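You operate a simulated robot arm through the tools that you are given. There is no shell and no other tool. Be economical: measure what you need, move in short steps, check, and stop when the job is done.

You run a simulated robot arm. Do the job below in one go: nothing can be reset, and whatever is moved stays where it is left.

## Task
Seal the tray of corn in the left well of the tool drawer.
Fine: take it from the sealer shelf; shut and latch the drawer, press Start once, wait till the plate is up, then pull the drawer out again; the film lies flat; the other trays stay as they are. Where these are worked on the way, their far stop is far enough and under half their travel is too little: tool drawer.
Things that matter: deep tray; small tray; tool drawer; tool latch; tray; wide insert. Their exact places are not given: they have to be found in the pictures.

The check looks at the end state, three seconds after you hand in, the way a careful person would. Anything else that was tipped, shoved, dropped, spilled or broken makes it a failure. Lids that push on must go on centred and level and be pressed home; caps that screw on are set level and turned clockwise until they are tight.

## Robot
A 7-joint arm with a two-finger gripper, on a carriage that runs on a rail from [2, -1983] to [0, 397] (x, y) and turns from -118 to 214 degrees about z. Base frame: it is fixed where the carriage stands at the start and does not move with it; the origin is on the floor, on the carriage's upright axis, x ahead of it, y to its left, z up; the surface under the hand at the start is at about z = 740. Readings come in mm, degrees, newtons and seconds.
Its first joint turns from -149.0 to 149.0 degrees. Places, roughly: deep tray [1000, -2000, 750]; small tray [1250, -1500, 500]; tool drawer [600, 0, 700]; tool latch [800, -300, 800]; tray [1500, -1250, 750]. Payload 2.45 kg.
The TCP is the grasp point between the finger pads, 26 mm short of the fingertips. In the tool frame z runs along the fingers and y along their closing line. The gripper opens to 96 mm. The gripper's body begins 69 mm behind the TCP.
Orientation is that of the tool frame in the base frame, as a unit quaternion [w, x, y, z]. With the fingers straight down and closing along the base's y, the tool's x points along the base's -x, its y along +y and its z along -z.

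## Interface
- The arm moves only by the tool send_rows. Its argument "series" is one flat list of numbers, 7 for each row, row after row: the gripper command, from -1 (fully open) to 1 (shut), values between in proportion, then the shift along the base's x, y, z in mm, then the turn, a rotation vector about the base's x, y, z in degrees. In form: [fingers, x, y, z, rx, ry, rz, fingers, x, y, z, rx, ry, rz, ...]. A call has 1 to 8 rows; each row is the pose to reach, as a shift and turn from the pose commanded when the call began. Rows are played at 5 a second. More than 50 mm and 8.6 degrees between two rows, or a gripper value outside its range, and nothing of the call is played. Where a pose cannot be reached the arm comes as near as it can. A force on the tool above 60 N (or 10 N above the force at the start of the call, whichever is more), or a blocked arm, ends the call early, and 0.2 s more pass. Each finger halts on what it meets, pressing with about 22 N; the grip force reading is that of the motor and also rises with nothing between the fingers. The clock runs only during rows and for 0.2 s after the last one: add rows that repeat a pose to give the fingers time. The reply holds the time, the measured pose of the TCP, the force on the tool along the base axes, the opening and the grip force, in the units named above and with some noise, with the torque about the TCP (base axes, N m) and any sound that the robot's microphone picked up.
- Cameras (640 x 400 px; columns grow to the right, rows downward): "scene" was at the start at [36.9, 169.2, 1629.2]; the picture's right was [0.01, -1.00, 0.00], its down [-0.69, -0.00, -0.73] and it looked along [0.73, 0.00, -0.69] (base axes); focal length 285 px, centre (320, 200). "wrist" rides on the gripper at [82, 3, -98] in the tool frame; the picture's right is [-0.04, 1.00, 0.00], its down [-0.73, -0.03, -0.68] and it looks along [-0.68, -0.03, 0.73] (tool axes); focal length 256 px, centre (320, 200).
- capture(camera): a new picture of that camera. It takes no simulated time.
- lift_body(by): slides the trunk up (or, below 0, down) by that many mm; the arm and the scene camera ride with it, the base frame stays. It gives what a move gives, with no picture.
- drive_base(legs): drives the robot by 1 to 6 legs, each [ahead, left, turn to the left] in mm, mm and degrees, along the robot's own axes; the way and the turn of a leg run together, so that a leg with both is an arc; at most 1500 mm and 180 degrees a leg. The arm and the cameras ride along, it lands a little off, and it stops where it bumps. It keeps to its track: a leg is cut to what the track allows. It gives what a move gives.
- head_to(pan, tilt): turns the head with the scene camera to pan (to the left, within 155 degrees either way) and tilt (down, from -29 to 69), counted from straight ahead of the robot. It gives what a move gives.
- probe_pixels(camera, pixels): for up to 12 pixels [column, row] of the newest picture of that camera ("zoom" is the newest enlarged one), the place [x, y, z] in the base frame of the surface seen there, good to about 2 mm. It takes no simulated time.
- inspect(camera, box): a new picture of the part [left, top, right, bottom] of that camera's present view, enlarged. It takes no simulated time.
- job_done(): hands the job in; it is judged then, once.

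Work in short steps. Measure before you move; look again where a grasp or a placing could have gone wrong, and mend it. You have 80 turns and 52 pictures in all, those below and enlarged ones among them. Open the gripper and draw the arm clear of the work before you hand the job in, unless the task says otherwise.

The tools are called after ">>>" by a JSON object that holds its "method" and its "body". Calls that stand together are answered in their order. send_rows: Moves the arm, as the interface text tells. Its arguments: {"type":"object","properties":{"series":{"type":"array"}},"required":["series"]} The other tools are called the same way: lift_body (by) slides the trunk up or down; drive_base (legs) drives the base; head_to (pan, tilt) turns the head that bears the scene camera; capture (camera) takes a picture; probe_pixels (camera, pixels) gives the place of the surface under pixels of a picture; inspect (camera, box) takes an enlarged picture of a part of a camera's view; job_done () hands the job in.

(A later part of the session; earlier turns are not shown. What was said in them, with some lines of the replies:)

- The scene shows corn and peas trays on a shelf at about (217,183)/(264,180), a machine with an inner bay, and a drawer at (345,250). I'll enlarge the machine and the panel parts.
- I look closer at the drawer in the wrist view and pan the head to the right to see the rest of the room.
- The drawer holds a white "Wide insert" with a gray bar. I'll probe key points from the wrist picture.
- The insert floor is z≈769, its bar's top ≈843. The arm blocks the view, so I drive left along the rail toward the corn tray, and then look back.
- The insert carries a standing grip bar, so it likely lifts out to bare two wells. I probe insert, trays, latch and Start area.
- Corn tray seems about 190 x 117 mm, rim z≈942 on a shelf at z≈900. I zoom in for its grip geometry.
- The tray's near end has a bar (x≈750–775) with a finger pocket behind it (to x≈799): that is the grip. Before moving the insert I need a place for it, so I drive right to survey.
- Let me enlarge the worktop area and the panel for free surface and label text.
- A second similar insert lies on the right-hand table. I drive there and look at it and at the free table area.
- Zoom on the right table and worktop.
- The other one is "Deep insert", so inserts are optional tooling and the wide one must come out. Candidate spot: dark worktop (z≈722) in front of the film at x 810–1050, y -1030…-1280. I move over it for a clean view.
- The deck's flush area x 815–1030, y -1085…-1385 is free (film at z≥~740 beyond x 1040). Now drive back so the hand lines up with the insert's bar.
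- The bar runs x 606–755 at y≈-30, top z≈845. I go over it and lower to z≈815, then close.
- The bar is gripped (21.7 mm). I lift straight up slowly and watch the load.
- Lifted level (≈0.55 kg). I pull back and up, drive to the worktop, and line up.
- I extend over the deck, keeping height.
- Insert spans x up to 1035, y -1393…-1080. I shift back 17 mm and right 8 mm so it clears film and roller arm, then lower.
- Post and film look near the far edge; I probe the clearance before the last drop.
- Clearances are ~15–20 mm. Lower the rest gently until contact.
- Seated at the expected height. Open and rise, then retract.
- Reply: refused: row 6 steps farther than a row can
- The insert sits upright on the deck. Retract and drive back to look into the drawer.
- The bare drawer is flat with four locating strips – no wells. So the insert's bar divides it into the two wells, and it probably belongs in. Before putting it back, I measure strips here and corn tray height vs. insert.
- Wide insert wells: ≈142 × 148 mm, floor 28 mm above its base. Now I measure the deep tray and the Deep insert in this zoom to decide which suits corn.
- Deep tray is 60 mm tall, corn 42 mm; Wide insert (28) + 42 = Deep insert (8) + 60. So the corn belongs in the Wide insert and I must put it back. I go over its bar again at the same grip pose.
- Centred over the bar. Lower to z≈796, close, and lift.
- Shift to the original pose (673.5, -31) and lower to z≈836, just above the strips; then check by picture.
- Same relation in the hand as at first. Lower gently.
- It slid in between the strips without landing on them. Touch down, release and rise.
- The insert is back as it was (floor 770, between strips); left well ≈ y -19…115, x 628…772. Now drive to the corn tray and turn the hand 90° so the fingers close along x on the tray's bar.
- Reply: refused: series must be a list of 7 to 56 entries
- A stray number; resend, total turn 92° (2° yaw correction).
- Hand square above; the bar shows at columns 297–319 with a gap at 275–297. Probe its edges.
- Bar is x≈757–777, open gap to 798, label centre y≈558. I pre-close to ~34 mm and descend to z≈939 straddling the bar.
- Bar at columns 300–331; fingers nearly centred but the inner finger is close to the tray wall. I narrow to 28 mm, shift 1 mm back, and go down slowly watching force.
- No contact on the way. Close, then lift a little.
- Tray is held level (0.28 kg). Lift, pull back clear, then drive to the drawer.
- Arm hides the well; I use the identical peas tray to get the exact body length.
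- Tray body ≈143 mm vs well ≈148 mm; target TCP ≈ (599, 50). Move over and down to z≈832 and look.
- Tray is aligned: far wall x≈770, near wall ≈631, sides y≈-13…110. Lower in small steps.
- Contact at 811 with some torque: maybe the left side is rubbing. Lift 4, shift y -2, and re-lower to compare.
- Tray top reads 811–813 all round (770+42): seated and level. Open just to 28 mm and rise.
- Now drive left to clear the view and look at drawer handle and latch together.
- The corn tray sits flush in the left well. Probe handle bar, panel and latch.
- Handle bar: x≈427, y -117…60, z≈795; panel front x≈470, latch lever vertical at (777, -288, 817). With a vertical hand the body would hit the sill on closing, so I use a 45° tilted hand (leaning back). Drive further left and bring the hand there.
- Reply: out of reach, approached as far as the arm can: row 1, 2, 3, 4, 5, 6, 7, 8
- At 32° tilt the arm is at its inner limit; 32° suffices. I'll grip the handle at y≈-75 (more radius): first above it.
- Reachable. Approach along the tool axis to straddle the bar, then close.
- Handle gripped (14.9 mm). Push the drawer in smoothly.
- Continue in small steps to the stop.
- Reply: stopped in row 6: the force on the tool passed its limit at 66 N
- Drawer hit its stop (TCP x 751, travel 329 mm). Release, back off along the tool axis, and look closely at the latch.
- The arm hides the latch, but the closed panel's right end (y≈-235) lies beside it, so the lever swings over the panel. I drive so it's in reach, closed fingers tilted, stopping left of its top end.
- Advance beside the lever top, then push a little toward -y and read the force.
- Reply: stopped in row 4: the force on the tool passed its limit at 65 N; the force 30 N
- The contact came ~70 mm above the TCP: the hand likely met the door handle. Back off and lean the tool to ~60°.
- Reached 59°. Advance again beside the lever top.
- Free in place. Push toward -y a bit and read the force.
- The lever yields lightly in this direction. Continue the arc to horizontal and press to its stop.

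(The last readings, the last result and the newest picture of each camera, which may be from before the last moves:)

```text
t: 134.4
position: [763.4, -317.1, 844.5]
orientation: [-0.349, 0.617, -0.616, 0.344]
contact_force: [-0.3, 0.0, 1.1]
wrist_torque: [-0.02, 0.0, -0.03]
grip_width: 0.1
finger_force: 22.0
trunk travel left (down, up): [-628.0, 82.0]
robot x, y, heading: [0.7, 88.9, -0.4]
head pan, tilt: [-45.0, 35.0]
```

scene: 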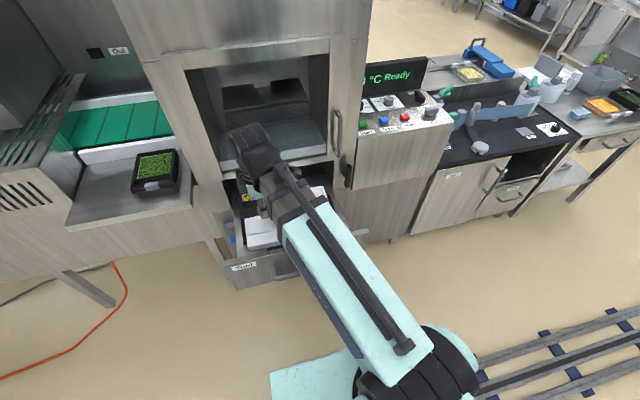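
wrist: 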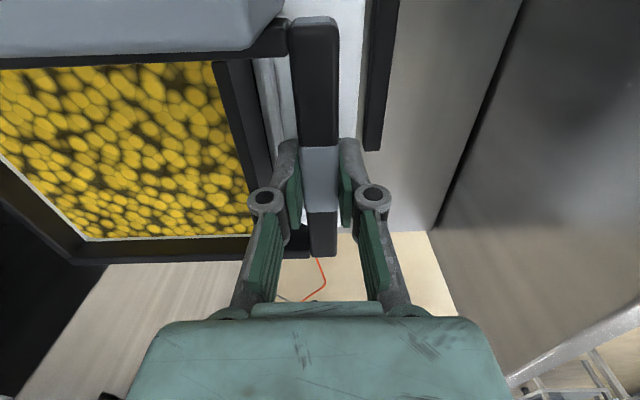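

Press on downward to find the stop.

>>> {"method": "send_rows", "body": {"series": [1, 0, 0, -4, 0, 0, 0, 1, 0, 0, -8, 0, 0, 0, 1, 0, 0, -12, 0, 0, 0, 1, 0, 0, -16, 0, 0, 0, 1, 0, 0, -16, 0, 0, 0]}}

>>> {"method": "capture", "body": {"camera": "wrist"}}

```text
t: 135.6
position: [762.2, -315.0, 831.3]
orientation: [-0.35, 0.616, -0.616, 0.345]
contact_force: [2.8, -0.6, 11.9]
wrist_torque: [-0.11, -0.19, 0.0]
grip_width: 0.0
finger_force: 21.9
trunk travel left (down, up): [-628.0, 82.0]
robot x, y, heading: [-2.5, 87.9, -0.5]
head pan, tilt: [-45.0, 35.0]
```

```text
1 pictures are left
```

wrist: 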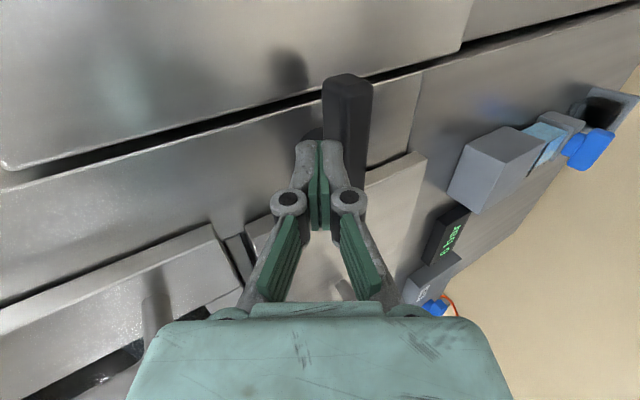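

The lever now lies along y (image vertical) below the fingers with a 12 N stop. Verify by probing.

>>> {"method": "probe_pixels", "body": {"camera": "wrist", "pixels": [[348, 85], [345, 120], [362, 130], [362, 175], [355, 180], [340, 270], [400, 180], [320, 290], [200, 130], [390, 120], [160, 290], [320, 250]]}}

```text
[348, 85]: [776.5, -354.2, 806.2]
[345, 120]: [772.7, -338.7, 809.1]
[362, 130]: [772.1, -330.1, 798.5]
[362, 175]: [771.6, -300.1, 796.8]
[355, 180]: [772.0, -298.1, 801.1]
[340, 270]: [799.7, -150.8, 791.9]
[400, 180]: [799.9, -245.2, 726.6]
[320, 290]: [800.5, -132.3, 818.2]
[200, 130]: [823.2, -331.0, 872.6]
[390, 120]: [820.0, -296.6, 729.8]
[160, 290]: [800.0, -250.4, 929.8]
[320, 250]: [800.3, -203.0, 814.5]
```

Lever is horizontal (y -354…, z≈803), panel shut at x 800. Retract, rise, drive right for reach to Start at (888, -386, 966).

>>> {"method": "send_rows", "body": {"series": [1, -5, 0, 8, 0, 0, 0, 1, -45, 0, 20, 0, 0, 0, 1, -90, 0, 30, 0, 0, 0, 1, -95, 0, 75, 0, 6, 0, 1, -95, 0, 120, 0, 12, 0, 1, -95, 0, 165, 0, 18, 0, 1, -95, 0, 210, 0, 18, 0, 1, -95, 0, 225, 0, 18, 0]}}

>>> {"method": "drive_base", "body": {"legs": [[0, -330, 0.4]]}}

```text
t: 137.4
position: [669.5, -316.8, 1054.8]
orientation: [0.25, -0.663, 0.663, -0.243]
contact_force: [1.9, 0.7, -0.8]
wrist_torque: [0.0, 0.0, 0.01]
grip_width: 0.1
finger_force: 22.0
trunk travel left (down, up): [-628.0, 82.0]
robot x, y, heading: [3.3, 85.4, -0.4]
head pan, tilt: [-45.0, 35.0]
```

```text
t: 139.6
position: [672.0, -642.9, 1053.6]
orientation: [-0.251, 0.665, -0.661, 0.242]
contact_force: [-0.6, -0.3, 0.3]
wrist_torque: [0.02, 0.03, 0.0]
grip_width: 0.0
finger_force: 21.5
trunk travel left (down, up): [-628.0, 82.0]
robot x, y, heading: [0.4, -243.9, 0.1]
head pan, tilt: [-45.0, 35.0]
```

Refine the Start button from the stored scene picture.

>>> {"method": "probe_pixels", "body": {"camera": "scene", "pixels": [[362, 124], [360, 122], [364, 126], [362, 128], [362, 120], [358, 124], [366, 124], [383, 121], [365, 132], [372, 126]]}}

```text
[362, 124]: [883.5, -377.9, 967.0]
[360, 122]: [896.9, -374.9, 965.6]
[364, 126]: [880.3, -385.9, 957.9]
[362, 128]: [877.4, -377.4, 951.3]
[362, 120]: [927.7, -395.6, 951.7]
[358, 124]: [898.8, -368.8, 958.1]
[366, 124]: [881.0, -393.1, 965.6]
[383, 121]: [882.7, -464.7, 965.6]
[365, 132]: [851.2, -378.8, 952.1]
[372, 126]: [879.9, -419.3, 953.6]
```

Start's top is centred at ≈(889, -383, 966). Move the closed fingertips above it.

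>>> {"method": "send_rows", "body": {"series": [1, 26, 32, 0, 0, 0, 0, 1, 52, 65, 0, 0, 0, 0, 1, 78, 98, 0, 0, 0, 0, 1, 104, 131, 0, 0, 0, 0, 1, 130, 164, 0, 0, 0, 0, 1, 156, 197, 0, 0, 0, 0, 1, 182, 230, 0, 0, 0, 0, 1, 208, 259, 0, 0, 0, 0]}}

>>> {"method": "send_rows", "body": {"series": [1, 0, 0, -25, 0, 0, 0, 1, 0, 0, -45, 0, 0, 0, 1, 0, 0, -52, 0, 0, 0, 1, 0, 0, -52, 0, 0, 0]}}

```text
t: 141.4
position: [881.2, -381.1, 1054.4]
orientation: [-0.249, 0.665, -0.662, 0.241]
contact_force: [-0.8, -0.3, -1.0]
wrist_torque: [-0.02, 0.02, 0.02]
grip_width: 0.0
finger_force: 21.6
trunk travel left (down, up): [-628.0, 82.0]
robot x, y, heading: [-3.2, -243.7, 0.2]
head pan, tilt: [-45.0, 35.0]
```

```text
t: 142.4
position: [879.7, -382.2, 1000.7]
orientation: [-0.25, 0.665, -0.66, 0.243]
contact_force: [0.7, 0.5, 0.0]
wrist_torque: [0.03, -0.02, -0.03]
grip_width: 0.3
finger_force: 22.3
trunk travel left (down, up): [-628.0, 82.0]
robot x, y, heading: [2.0, -244.4, -0.0]
head pan, tilt: [-45.0, 35.0]
```

Press once, down 16 mm and straight back up.

>>> {"method": "send_rows", "body": {"series": [1, 0, 0, -6, 0, 0, 0, 1, 0, 0, -10, 0, 0, 0, 1, 0, 0, -13, 0, 0, 0, 1, 0, 0, -16, 0, 0, 0, 1, 0, 0, 10, 0, 0, 0, 1, 0, 0, 45, 0, 0, 0]}}

```text
t: 143.8
position: [881.2, -384.1, 1046.7]
orientation: [-0.25, 0.664, -0.662, 0.242]
contact_force: [0.5, 0.1, 0.5]
wrist_torque: [0.0, 0.01, -0.02]
grip_width: 0.0
finger_force: 22.2
trunk travel left (down, up): [-628.0, 82.0]
robot x, y, heading: [-0.4, -241.0, 0.1]
head pan, tilt: [-45.0, 35.0]
```

No abort and ~8 mm of press past contact. I turn the head to the display and chamber and use the last picture to confirm the cycle.

>>> {"method": "head_to", "body": {"pan": -12, "tilt": 33}}

>>> {"method": "inspect", "body": {"camera": "scene", "box": [180, 100, 460, 275]}}

```text
t: 144.7
position: [880.3, -383.6, 1046.1]
orientation: [-0.249, 0.666, -0.661, 0.242]
contact_force: [-0.6, 1.2, -0.4]
wrist_torque: [0.0, 0.01, 0.02]
grip_width: 0.2
finger_force: 21.9
trunk travel left (down, up): [-628.0, 82.0]
robot x, y, heading: [0.2, -243.0, 0.0]
head pan, tilt: [-12.0, 33.0]
```

```text
2.29 times, centred on (320, 188) of scene
```

zoom: 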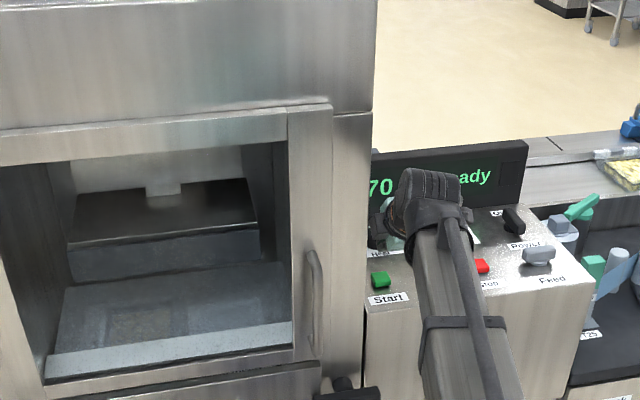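

Display still reads Ready with the plate up: the press may have missed or not been deep enough. Probe the Start button exactly, plus latch and drawer.

>>> {"method": "probe_pixels", "body": {"camera": "zoom", "pixels": [[380, 272], [380, 277], [374, 277], [387, 277], [380, 282], [380, 287], [330, 395], [345, 385], [372, 392], [160, 205], [380, 267], [300, 390]]}}

```text
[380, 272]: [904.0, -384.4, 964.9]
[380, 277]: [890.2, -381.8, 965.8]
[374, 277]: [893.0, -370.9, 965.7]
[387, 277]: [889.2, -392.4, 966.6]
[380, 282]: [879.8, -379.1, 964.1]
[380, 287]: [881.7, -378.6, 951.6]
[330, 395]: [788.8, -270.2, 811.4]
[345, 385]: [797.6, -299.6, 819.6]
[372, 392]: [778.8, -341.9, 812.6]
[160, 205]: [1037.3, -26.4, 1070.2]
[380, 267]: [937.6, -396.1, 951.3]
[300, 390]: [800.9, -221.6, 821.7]
```

The latch is turned to its stop and Start's top is at (890, -382, 966). I press with a hold this time and read the force at the bottom.

>>> {"method": "send_rows", "body": {"series": [1, 1, 1, -30, 0, 0, 0, 1, 1, 1, -48, 0, 0, 0, 1, 1, 1, -54, 0, 0, 0, 1, 1, 1, -54, 0, 0, 0]}}

```text
t: 145.7
position: [881.8, -383.4, 992.3]
orientation: [-0.25, 0.664, -0.661, 0.243]
contact_force: [0.4, -0.5, -1.0]
wrist_torque: [-0.01, 0.01, 0.01]
grip_width: 0.0
finger_force: 21.6
trunk travel left (down, up): [-628.0, 82.0]
robot x, y, heading: [-1.2, -242.5, -0.2]
head pan, tilt: [-12.0, 33.0]
```

No contact yet at z 992; go a few mm further and read.

>>> {"method": "send_rows", "body": {"series": [1, 0, 0, -3, 0, 0, 0, 1, 0, 0, -6, 0, 0, 0, 1, 0, 0, -6, 0, 0, 0]}}

```text
t: 146.5
position: [879.2, -382.6, 987.3]
orientation: [-0.25, 0.665, -0.661, 0.242]
contact_force: [-0.1, 0.2, -0.2]
wrist_torque: [0.01, -0.03, -0.01]
grip_width: 0.0
finger_force: 22.2
trunk travel left (down, up): [-628.0, 82.0]
robot x, y, heading: [2.0, -242.1, 0.2]
head pan, tilt: [-12.0, 33.0]
```

Still free, so the first press never touched it. Continue down with a hold.

>>> {"method": "send_rows", "body": {"series": [1, -2, 0, -3, 0, 0, 0, 1, -3, 0, -6, 0, 0, 0, 1, -4, 0, -8, 0, 0, 0, 1, -4, 0, -8, 0, 0, 0]}}

```text
t: 147.5
position: [876.8, -382.4, 980.9]
orientation: [-0.251, 0.664, -0.661, 0.244]
contact_force: [4.7, -0.1, 9.2]
wrist_torque: [0.0, -0.2, -0.02]
grip_width: 0.2
finger_force: 22.0
trunk travel left (down, up): [-628.0, 82.0]
robot x, y, heading: [1.1, -243.9, 0.1]
head pan, tilt: [-12.0, 33.0]
heard: click
```

Click heard: Start is pressed once. Lift off and let the cycle run while listening.

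>>> {"method": "send_rows", "body": {"series": [1, 0, 0, 15, 0, 0, 0, 1, 0, 0, 50, 0, 0, 0, 1, -40, 0, 70, 0, 0, 0, 1, -85, 0, 70, 0, 0, 0, 1, -130, 0, 70, 0, 0, 0, 1, -175, 0, 70, 0, 0, 0, 1, -220, 0, 70, 0, 0, 0, 1, -220, 0, 70, 0, 0, 0]}}

>>> {"method": "send_rows", "body": {"series": [1, 0, 0, 0, 0, 0, 0, 1, 0, 0, 0, 0, 0, 0, 1, 0, 0, 0, 0, 0, 0, 1, 0, 0, 0, 0, 0, 0, 1, 0, 0, 0, 0, 0, 0, 1, 0, 0, 0, 0, 0, 0, 1, 0, 0, 0, 0, 0, 0, 1, 0, 0, 0, 0, 0, 0]}}

>>> {"method": "send_rows", "body": {"series": [1, 0, 0, 0, 0, 0, 0, 1, 0, 0, 0, 0, 0, 0, 1, 0, 0, 0, 0, 0, 0, 1, 0, 0, 0, 0, 0, 0, 1, 0, 0, 0, 0, 0, 0, 1, 0, 0, 0, 0, 0, 0, 1, 0, 0, 0, 0, 0, 0, 1, 0, 0, 0, 0, 0, 0]}}

>>> {"method": "send_rows", "body": {"series": [1, 0, 0, 0, 0, 0, 0, 1, 0, 0, 0, 0, 0, 0, 1, 0, 0, 0, 0, 0, 0, 1, 0, 0, 0, 0, 0, 0, 1, 0, 0, 0, 0, 0, 0, 1, 0, 0, 0, 0, 0, 0, 1, 0, 0, 0, 0, 0, 0, 1, 0, 0, 0, 0, 0, 0]}}

>>> {"method": "send_rows", "body": {"series": [1, 0, 0, 0, 0, 0, 0, 1, 0, 0, 0, 0, 0, 0, 1, 0, 0, 0, 0, 0, 0, 1, 0, 0, 0, 0, 0, 0, 1, 0, 0, 0, 0, 0, 0, 1, 0, 0, 0, 0, 0, 0, 1, 0, 0, 0, 0, 0, 0, 1, 0, 0, 0, 0, 0, 0]}}

>>> {"method": "send_rows", "body": {"series": [1, 0, 0, 0, 0, 0, 0, 1, 0, 0, 0, 0, 0, 0, 1, 0, 0, 0, 0, 0, 0, 1, 0, 0, 0, 0, 0, 0, 1, 0, 0, 0, 0, 0, 0, 1, 0, 0, 0, 0, 0, 0, 1, 0, 0, 0, 0, 0, 0, 1, 0, 0, 0, 0, 0, 0]}}

```text
t: 149.3
position: [655.3, -379.9, 1048.1]
orientation: [-0.25, 0.665, -0.66, 0.243]
contact_force: [-0.2, -0.7, 0.9]
wrist_torque: [-0.02, 0.01, 0.0]
grip_width: 0.1
finger_force: 22.0
trunk travel left (down, up): [-628.0, 82.0]
robot x, y, heading: [-2.6, -241.6, -0.2]
head pan, tilt: [-12.0, 33.0]
```

```text
t: 151.1
position: [656.0, -380.7, 1048.0]
orientation: [-0.249, 0.665, -0.661, 0.242]
contact_force: [-0.6, -0.5, 0.0]
wrist_torque: [0.0, -0.02, 0.01]
grip_width: 0.2
finger_force: 21.9
trunk travel left (down, up): [-628.0, 82.0]
robot x, y, heading: [1.2, -244.1, 0.0]
head pan, tilt: [-12.0, 33.0]
```

```text
t: 152.9
position: [655.9, -379.4, 1047.1]
orientation: [-0.25, 0.665, -0.661, 0.242]
contact_force: [0.3, -0.3, 0.3]
wrist_torque: [0.02, 0.0, -0.01]
grip_width: 0.0
finger_force: 21.8
trunk travel left (down, up): [-628.0, 82.0]
robot x, y, heading: [-2.0, -242.8, 0.0]
head pan, tilt: [-12.0, 33.0]
```

```text
t: 154.7
position: [656.5, -380.3, 1048.6]
orientation: [-0.25, 0.664, -0.662, 0.242]
contact_force: [-1.3, -0.4, 0.1]
wrist_torque: [-0.01, 0.02, 0.03]
grip_width: 0.2
finger_force: 21.2
trunk travel left (down, up): [-628.0, 82.0]
robot x, y, heading: [-0.2, -245.0, -0.1]
head pan, tilt: [-12.0, 33.0]
```

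```text
t: 156.5
position: [654.8, -379.5, 1048.0]
orientation: [-0.249, 0.665, -0.661, 0.243]
contact_force: [0.0, -0.8, -0.6]
wrist_torque: [0.03, -0.02, -0.02]
grip_width: 0.0
finger_force: 22.1
trunk travel left (down, up): [-628.0, 82.0]
robot x, y, heading: [-3.3, -241.5, -0.2]
head pan, tilt: [-12.0, 33.0]
```

```text
t: 158.3
position: [656.7, -379.6, 1048.1]
orientation: [-0.25, 0.665, -0.661, 0.243]
contact_force: [0.7, 0.6, 0.1]
wrist_torque: [0.02, 0.01, 0.03]
grip_width: 0.0
finger_force: 22.3
trunk travel left (down, up): [-628.0, 82.0]
robot x, y, heading: [-1.4, -242.7, -0.2]
head pan, tilt: [-12.0, 33.0]
```

Pictures are used up; I test whether probing still tells the present state (arm pixel vs. plate).

>>> {"method": "probe_pixels", "body": {"camera": "zoom", "pixels": [[430, 200], [450, 300], [160, 205], [160, 250], [150, 320], [345, 385]]}}

```text
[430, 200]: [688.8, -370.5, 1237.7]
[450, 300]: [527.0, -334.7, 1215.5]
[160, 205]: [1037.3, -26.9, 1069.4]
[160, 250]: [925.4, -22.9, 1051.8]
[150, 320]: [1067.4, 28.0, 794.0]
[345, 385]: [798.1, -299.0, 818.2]
```

Probes are of the stored picture. I check the latch mechanically: drive to y≈-562, go to the handle, and try a small pull.

>>> {"method": "drive_base", "body": {"legs": [[0, -318, 0]]}}

>>> {"method": "send_rows", "body": {"series": [0.3, 0, 40, -5, 0, 0, 0, 0.3, 0, 85, -10, 0, 0, 0, 0.3, 0, 130, -15, 0, 0, 0, 0.3, 0, 175, -20, 0, 0, 0, 0.3, 0, 220, -25, 0, 0, 0, 0.3, 0, 265, -30, 0, 0, 0, 0.3, 0, 310, -35, 0, 0, 0, 0.3, 0, 350, -40, 0, 0, 0]}}

>>> {"method": "send_rows", "body": {"series": [0.3, 0, 40, -15, 0, 0, 0, 0.3, 0, 80, -35, 0, 0, 0, 0.3, 0, 120, -55, 0, 0, 0, 0.3, 0, 160, -75, 0, 0, 0, 0.3, 0, 200, -90, 0, 0, 0, 0.3, 0, 240, -105, 0, 0, 0, 0.3, 0, 272, -120, 0, 0, 0, 0.3, 0, 272, -120, 0, 0, 0]}}

```text
t: 160.4
position: [657.8, -685.2, 1048.8]
orientation: [-0.251, 0.667, -0.659, 0.24]
contact_force: [0.6, -0.2, 0.0]
wrist_torque: [0.0, 0.03, -0.02]
grip_width: 0.0
finger_force: 21.9
trunk travel left (down, up): [-628.0, 82.0]
robot x, y, heading: [-0.7, -554.6, 0.4]
head pan, tilt: [-12.0, 33.0]
```

```text
t: 162.2
position: [657.6, -334.0, 1008.8]
orientation: [-0.251, 0.666, -0.66, 0.242]
contact_force: [0.5, -0.1, -0.2]
wrist_torque: [0.0, 0.02, -0.02]
grip_width: 33.5
finger_force: 0.0
trunk travel left (down, up): [-628.0, 82.0]
robot x, y, heading: [0.7, -550.5, 0.3]
head pan, tilt: [-12.0, 33.0]
```

```text
t: 164.0
position: [656.9, -61.9, 889.0]
orientation: [-0.251, 0.666, -0.659, 0.241]
contact_force: [0.1, -0.5, -0.6]
wrist_torque: [0.03, 0.0, 0.0]
grip_width: 33.5
finger_force: 0.1
trunk travel left (down, up): [-628.0, 82.0]
robot x, y, heading: [0.9, -552.3, -0.0]
head pan, tilt: [-12.0, 33.0]
```

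Approach the handle along the tool axis, close, and pull only 12 mm as a test.

>>> {"method": "send_rows", "body": {"series": [0.3, 28, -3, -22, 0, 0, 0, 0.3, 55, -5, -45, 0, 0, 0, 0.3, 70, -5, -62, 0, 0, 0, 0.3, 84, -5, -78, 0, 0, 0, 0.3, 94, -5, -90, 0, 0, 0, 1, 94, -5, -90, 0, 0, 0, 1, 94, -5, -90, 0, 0, 0, 1, 94, -5, -90, 0, 0, 0]}}

>>> {"method": "send_rows", "body": {"series": [1, -3, 0, 0, 0, 0, 0, 1, -6, 0, 0, 0, 0, 0, 1, -9, 0, 0, 0, 0, 0, 1, -12, 0, 0, 0, 0, 0, 1, -12, 0, 0, 0, 0, 0]}}

```text
t: 165.8
position: [751.1, -67.5, 799.2]
orientation: [-0.251, 0.667, -0.659, 0.241]
contact_force: [-1.3, 1.1, -0.9]
wrist_torque: [0.01, 0.01, -0.33]
grip_width: 14.9
finger_force: 41.5
trunk travel left (down, up): [-628.0, 82.0]
robot x, y, heading: [0.3, -555.7, 0.4]
head pan, tilt: [-12.0, 33.0]
```

```text
t: 167.1
position: [747.9, -68.5, 799.0]
orientation: [-0.256, 0.665, -0.658, 0.244]
contact_force: [8.4, 3.0, -9.6]
wrist_torque: [0.21, -0.18, -0.14]
grip_width: 14.8
finger_force: 40.6
trunk travel left (down, up): [-628.0, 82.0]
robot x, y, heading: [2.2, -550.5, 0.1]
head pan, tilt: [-12.0, 33.0]
stopped in row 5: the force on the tool passed its limit at 62 N (the readings are from after the stop); the commanded pose is now the measured one
```

Resists at 62 N: the drawer is latched, so the cycle conditions held and >18 s have passed. Release the handle, and bring closed fingers (tilt 59°) beneath the lever's right end.

>>> {"method": "send_rows", "body": {"series": [1, 3, 0, 0, 0, 0, 0, 0.3, 3, 0, 0, 0, 0, 0, 0.3, 3, 0, 0, 0, 0, 0, 0.3, -10, 0, 15, 0, 0, 0, 0.3, -35, 0, 44, 0, 0, 0, 0.3, -65, -20, 60, 0, 0, 0, 0.3, -92, -60, 60, 0, 0, 0, 0.3, -95, -105, 60, 0, 0, 0]}}

>>> {"method": "send_rows", "body": {"series": [1, 0, -40, -5, 0, -5, 0, 1, 0, -80, -15, 0, -10, 0, 1, 0, -120, -30, 0, -15, 0, 1, 5, -151, -60, 0, -18, 0, 1, 20, -151, -76, 0, -18, 0, 1, 60, -151, -76, 0, -18, 0, 1, 95, -151, -76, 0, -18, 0, 1, 110, -151, -76, 0, -18, 0]}}

```text
t: 168.9
position: [647.3, -175.6, 862.6]
orientation: [-0.256, 0.666, -0.657, 0.244]
contact_force: [-0.6, 1.7, 0.2]
wrist_torque: [0.0, -0.01, 0.01]
grip_width: 33.7
finger_force: 0.1
trunk travel left (down, up): [-628.0, 82.0]
robot x, y, heading: [-0.1, -553.1, 0.0]
head pan, tilt: [-12.0, 33.0]
```

```text
t: 170.7
position: [759.5, -322.9, 783.8]
orientation: [-0.356, 0.62, -0.608, 0.345]
contact_force: [-11.9, -0.4, -2.3]
wrist_torque: [0.0, -0.02, 0.01]
grip_width: 0.1
finger_force: 21.7
trunk travel left (down, up): [-628.0, 82.0]
robot x, y, heading: [2.4, -551.8, 0.2]
head pan, tilt: [-12.0, 33.0]
```

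A light x-contact; ease back, drop 8 mm, re-enter and then sweep up and around.

>>> {"method": "send_rows", "body": {"series": [1, -15, -2, 0, 0, 0, 0, 1, -15, -2, -12, 0, 0, 0, 1, -5, -2, -12, 0, 0, 0, 1, 0, -2, -12, 0, 0, 0, 1, 2, -2, -12, 0, 0, 0, 1, 2, -2, -12, 0, 0, 0]}}

```text
t: 172.1
position: [762.0, -326.6, 771.9]
orientation: [-0.355, 0.62, -0.609, 0.345]
contact_force: [-0.1, 0.4, 0.4]
wrist_torque: [0.0, -0.01, 0.02]
grip_width: 0.1
finger_force: 22.3
trunk travel left (down, up): [-628.0, 82.0]
robot x, y, heading: [-2.3, -552.0, 0.2]
head pan, tilt: [-12.0, 33.0]
```

Free and beneath the lever. Sweep up and left to bring it back upright.

>>> {"method": "send_rows", "body": {"series": [1, 0, 2, 14, 0, 0, 0, 1, 0, 0, 26, 0, 0, 0, 1, 0, -1, 38, 0, 0, 0, 1, 0, 0, 52, 0, 0, 0, 1, 0, 4, 66, 0, 0, 0, 1, 0, 12, 77, 0, 0, 0, 1, 0, 19, 80, 0, 0, 0, 1, 0, 21, 80, 0, 0, 0]}}

```text
t: 174.0
position: [759.4, -318.5, 850.1]
orientation: [0.342, -0.616, 0.617, -0.35]
contact_force: [0.3, -9.1, -2.2]
wrist_torque: [-0.09, -0.04, -0.11]
grip_width: 6.1
finger_force: 29.2
trunk travel left (down, up): [-628.0, 82.0]
robot x, y, heading: [-0.5, -556.3, -0.1]
head pan, tilt: [-12.0, 33.0]
stopped in row 8: the force on the tool passed its limit at 62 N (the readings are from after the stop); the commanded pose is now the measured one
```

Stopped hard against y with the lever upright. Retreat and go back to the handle pose.

>>> {"method": "send_rows", "body": {"series": [1, 0, -6, 0, 0, 0, 0, 1, -40, -6, 0, 0, 0, 0, 1, -85, -6, 10, 0, 0, 0, 0.3, -103, 30, 25, 0, 5, 0, 0.3, -103, 75, 35, 0, 10, 0, 0.3, -103, 120, 39, 0, 15, 0, 0.3, -103, 165, 39, 0, 18, 0, 0.3, -103, 210, 39, 0, 18, 0]}}

>>> {"method": "send_rows", "body": {"series": [0.3, 0, 40, 0, 0, 0, 0, 0.3, 28, 42, -22, 0, 0, 0, 0.3, 55, 42, -45, 0, 0, 0, 0.3, 70, 42, -62, 0, 0, 0, 0.3, 84, 42, -78, 0, 0, 0, 0.3, 94, 42, -90, 0, 0, 0, 0.3, 94, 42, -90, 0, 0, 0]}}

```text
t: 175.8
position: [653.2, -106.8, 888.9]
orientation: [-0.243, 0.664, -0.663, 0.248]
contact_force: [0.4, -0.6, 1.0]
wrist_torque: [-0.01, -0.02, 0.01]
grip_width: 33.7
finger_force: 0.1
trunk travel left (down, up): [-628.0, 82.0]
robot x, y, heading: [3.2, -551.2, -0.1]
head pan, tilt: [-12.0, 33.0]
```

```text
t: 177.4
position: [750.4, -64.8, 799.0]
orientation: [-0.244, 0.664, -0.662, 0.248]
contact_force: [0.0, 0.0, 0.4]
wrist_torque: [-0.02, 0.0, 0.01]
grip_width: 33.5
finger_force: 0.1
trunk travel left (down, up): [-628.0, 82.0]
robot x, y, heading: [3.6, -556.7, -0.3]
head pan, tilt: [-12.0, 33.0]
5 turns are left
```

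Straddling the handle. Close and pull out smoothly to near its far stop.

>>> {"method": "send_rows", "body": {"series": [1, 0, 0, 0, 0, 0, 0, 1, 0, 0, 0, 0, 0, 0, 1, 0, 0, 0, 0, 0, 0, 1, -4, 0, 0, 0, 0, 0, 1, -12, 0, 0, 0, 0, 0, 1, -25, 0, 0, 0, 0, 0, 1, -42, 0, 0, 0, 0, 0, 1, -60, 0, 0, 0, 0, 0]}}

>>> {"method": "send_rows", "body": {"series": [1, -15, 0, 0, 0, 0, 0, 1, -35, 0, 0, 0, 0, 0, 1, -55, 0, 0, 0, 0, 0, 1, -75, 0, 0, 0, 0, 0, 1, -95, 0, 0, 0, 0, 0, 1, -115, 0, 0, 0, 0, 0, 1, -130, 0, 0, 0, 0, 0, 1, -140, 0, 0, 0, 0, 0]}}

>>> {"method": "send_rows", "body": {"series": [1, -15, 0, 0, 0, 0, 0, 1, -35, 0, 0, 0, 0, 0, 1, -55, 0, 0, 0, 0, 0, 1, -75, 0, 0, 0, 0, 0, 1, -92, 0, 0, 0, 0, 0, 1, -106, 0, 0, 0, 0, 0, 1, -116, 0, 0, 0, 0, 0, 1, -122, 0, 0, 0, 0, 0]}}

```text
t: 179.2
position: [690.2, -63.8, 799.2]
orientation: [-0.243, 0.665, -0.662, 0.248]
contact_force: [-2.5, -2.8, -0.7]
wrist_torque: [0.17, -0.07, -0.11]
grip_width: 15.0
finger_force: 41.1
trunk travel left (down, up): [-628.0, 82.0]
robot x, y, heading: [1.3, -556.1, -0.0]
head pan, tilt: [-12.0, 33.0]
```

```text
t: 181.0
position: [552.4, -64.6, 798.6]
orientation: [-0.242, 0.664, -0.662, 0.248]
contact_force: [2.3, -13.5, -7.1]
wrist_torque: [-0.68, -0.02, -0.78]
grip_width: 15.4
finger_force: 41.5
trunk travel left (down, up): [-628.0, 82.0]
robot x, y, heading: [1.3, -556.1, 0.2]
head pan, tilt: [-12.0, 33.0]
```

```text
t: 182.8
position: [427.5, -62.3, 800.2]
orientation: [-0.243, 0.663, -0.663, 0.248]
contact_force: [1.8, -15.9, -5.5]
wrist_torque: [0.24, 0.03, 0.06]
grip_width: 15.1
finger_force: 41.1
trunk travel left (down, up): [-628.0, 82.0]
robot x, y, heading: [-2.5, -549.5, -0.1]
head pan, tilt: [-12.0, 33.0]
4 turns are left
```

The drawer is out again (TCP x 427, originally 422). Release gently and back off along the tool axis, then rise clear.

>>> {"method": "send_rows", "body": {"series": [0.3, 0, 0, 0, 0, 0, 0, 0.3, 0, 0, 0, 0, 0, 0, 0.3, -8, 0, 9, 0, 0, 0, 0.3, -20, 0, 23, 0, 0, 0, 0.3, -32, -10, 40, 0, 0, 0, 0.3, -32, -30, 75, 0, 0, 0, 0.3, -32, -60, 110, 0, 0, 0, 0.3, -32, -95, 145, 0, 0, 0]}}

>>> {"method": "send_rows", "body": {"series": [-0.5, 0, -40, 20, 0, 0, 0, -1, 10, -80, 40, 0, 0, 0, -1, 20, -120, 60, 0, 0, 0, -1, 40, -160, 80, 0, 0, 0, -1, 40, -160, 80, 0, 0, 0]}}

```text
t: 184.6
position: [408.1, -140.7, 941.7]
orientation: [-0.243, 0.664, -0.662, 0.249]
contact_force: [-0.7, -0.5, 0.0]
wrist_torque: [-0.03, -0.02, -0.01]
grip_width: 33.6
finger_force: 0.0
out of reach, approached as far as the arm can: row 8
trunk travel left (down, up): [-628.0, 82.0]
robot x, y, heading: [-4.4, -553.7, 0.1]
head pan, tilt: [-12.0, 33.0]
```

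```text
t: 185.8
position: [515.9, -227.2, 1042.4]
orientation: [-0.243, 0.664, -0.663, 0.248]
contact_force: [0.4, -0.5, -0.4]
wrist_torque: [0.02, 0.0, 0.01]
grip_width: 95.9
finger_force: 0.0
out of reach, approached as far as the arm can: row 1, 2, 3, 4, 5
trunk travel left (down, up): [-628.0, 82.0]
robot x, y, heading: [2.4, -556.2, 0.1]
head pan, tilt: [-12.0, 33.0]
3 turns are left
```

The hand is open and clear above the drawer's side at z≈1042. I hand in.

>>> {"method": "job_done", "body": {}}

```text
The job is handed in.
```

I ran the whole sealing job, but I had no pictures left after pressing Start, so I never saw the sealed tray, whether the film lies flat, or the plate back up.

- **Tray:** the corn tray from the sealer shelf went into the left well of the drawer's wide insert, and sat level.
- **Insert:** I first took the wide insert out, thinking it covered the wells. I then put it back where it had been.
- **Drawer and latch:** I shut the drawer and turned the latch. A test pull of about 62 N did not open it.
- **Start:** my first try at Start did not touch the button. The second gave one click, and I waited about 18 s before that pull and 30 s before opening the drawer.
- **End state:** the latch is undone and the drawer is pulled out to within about 5 mm of where it started. The gripper is open and clear, and I did not touch the other trays.
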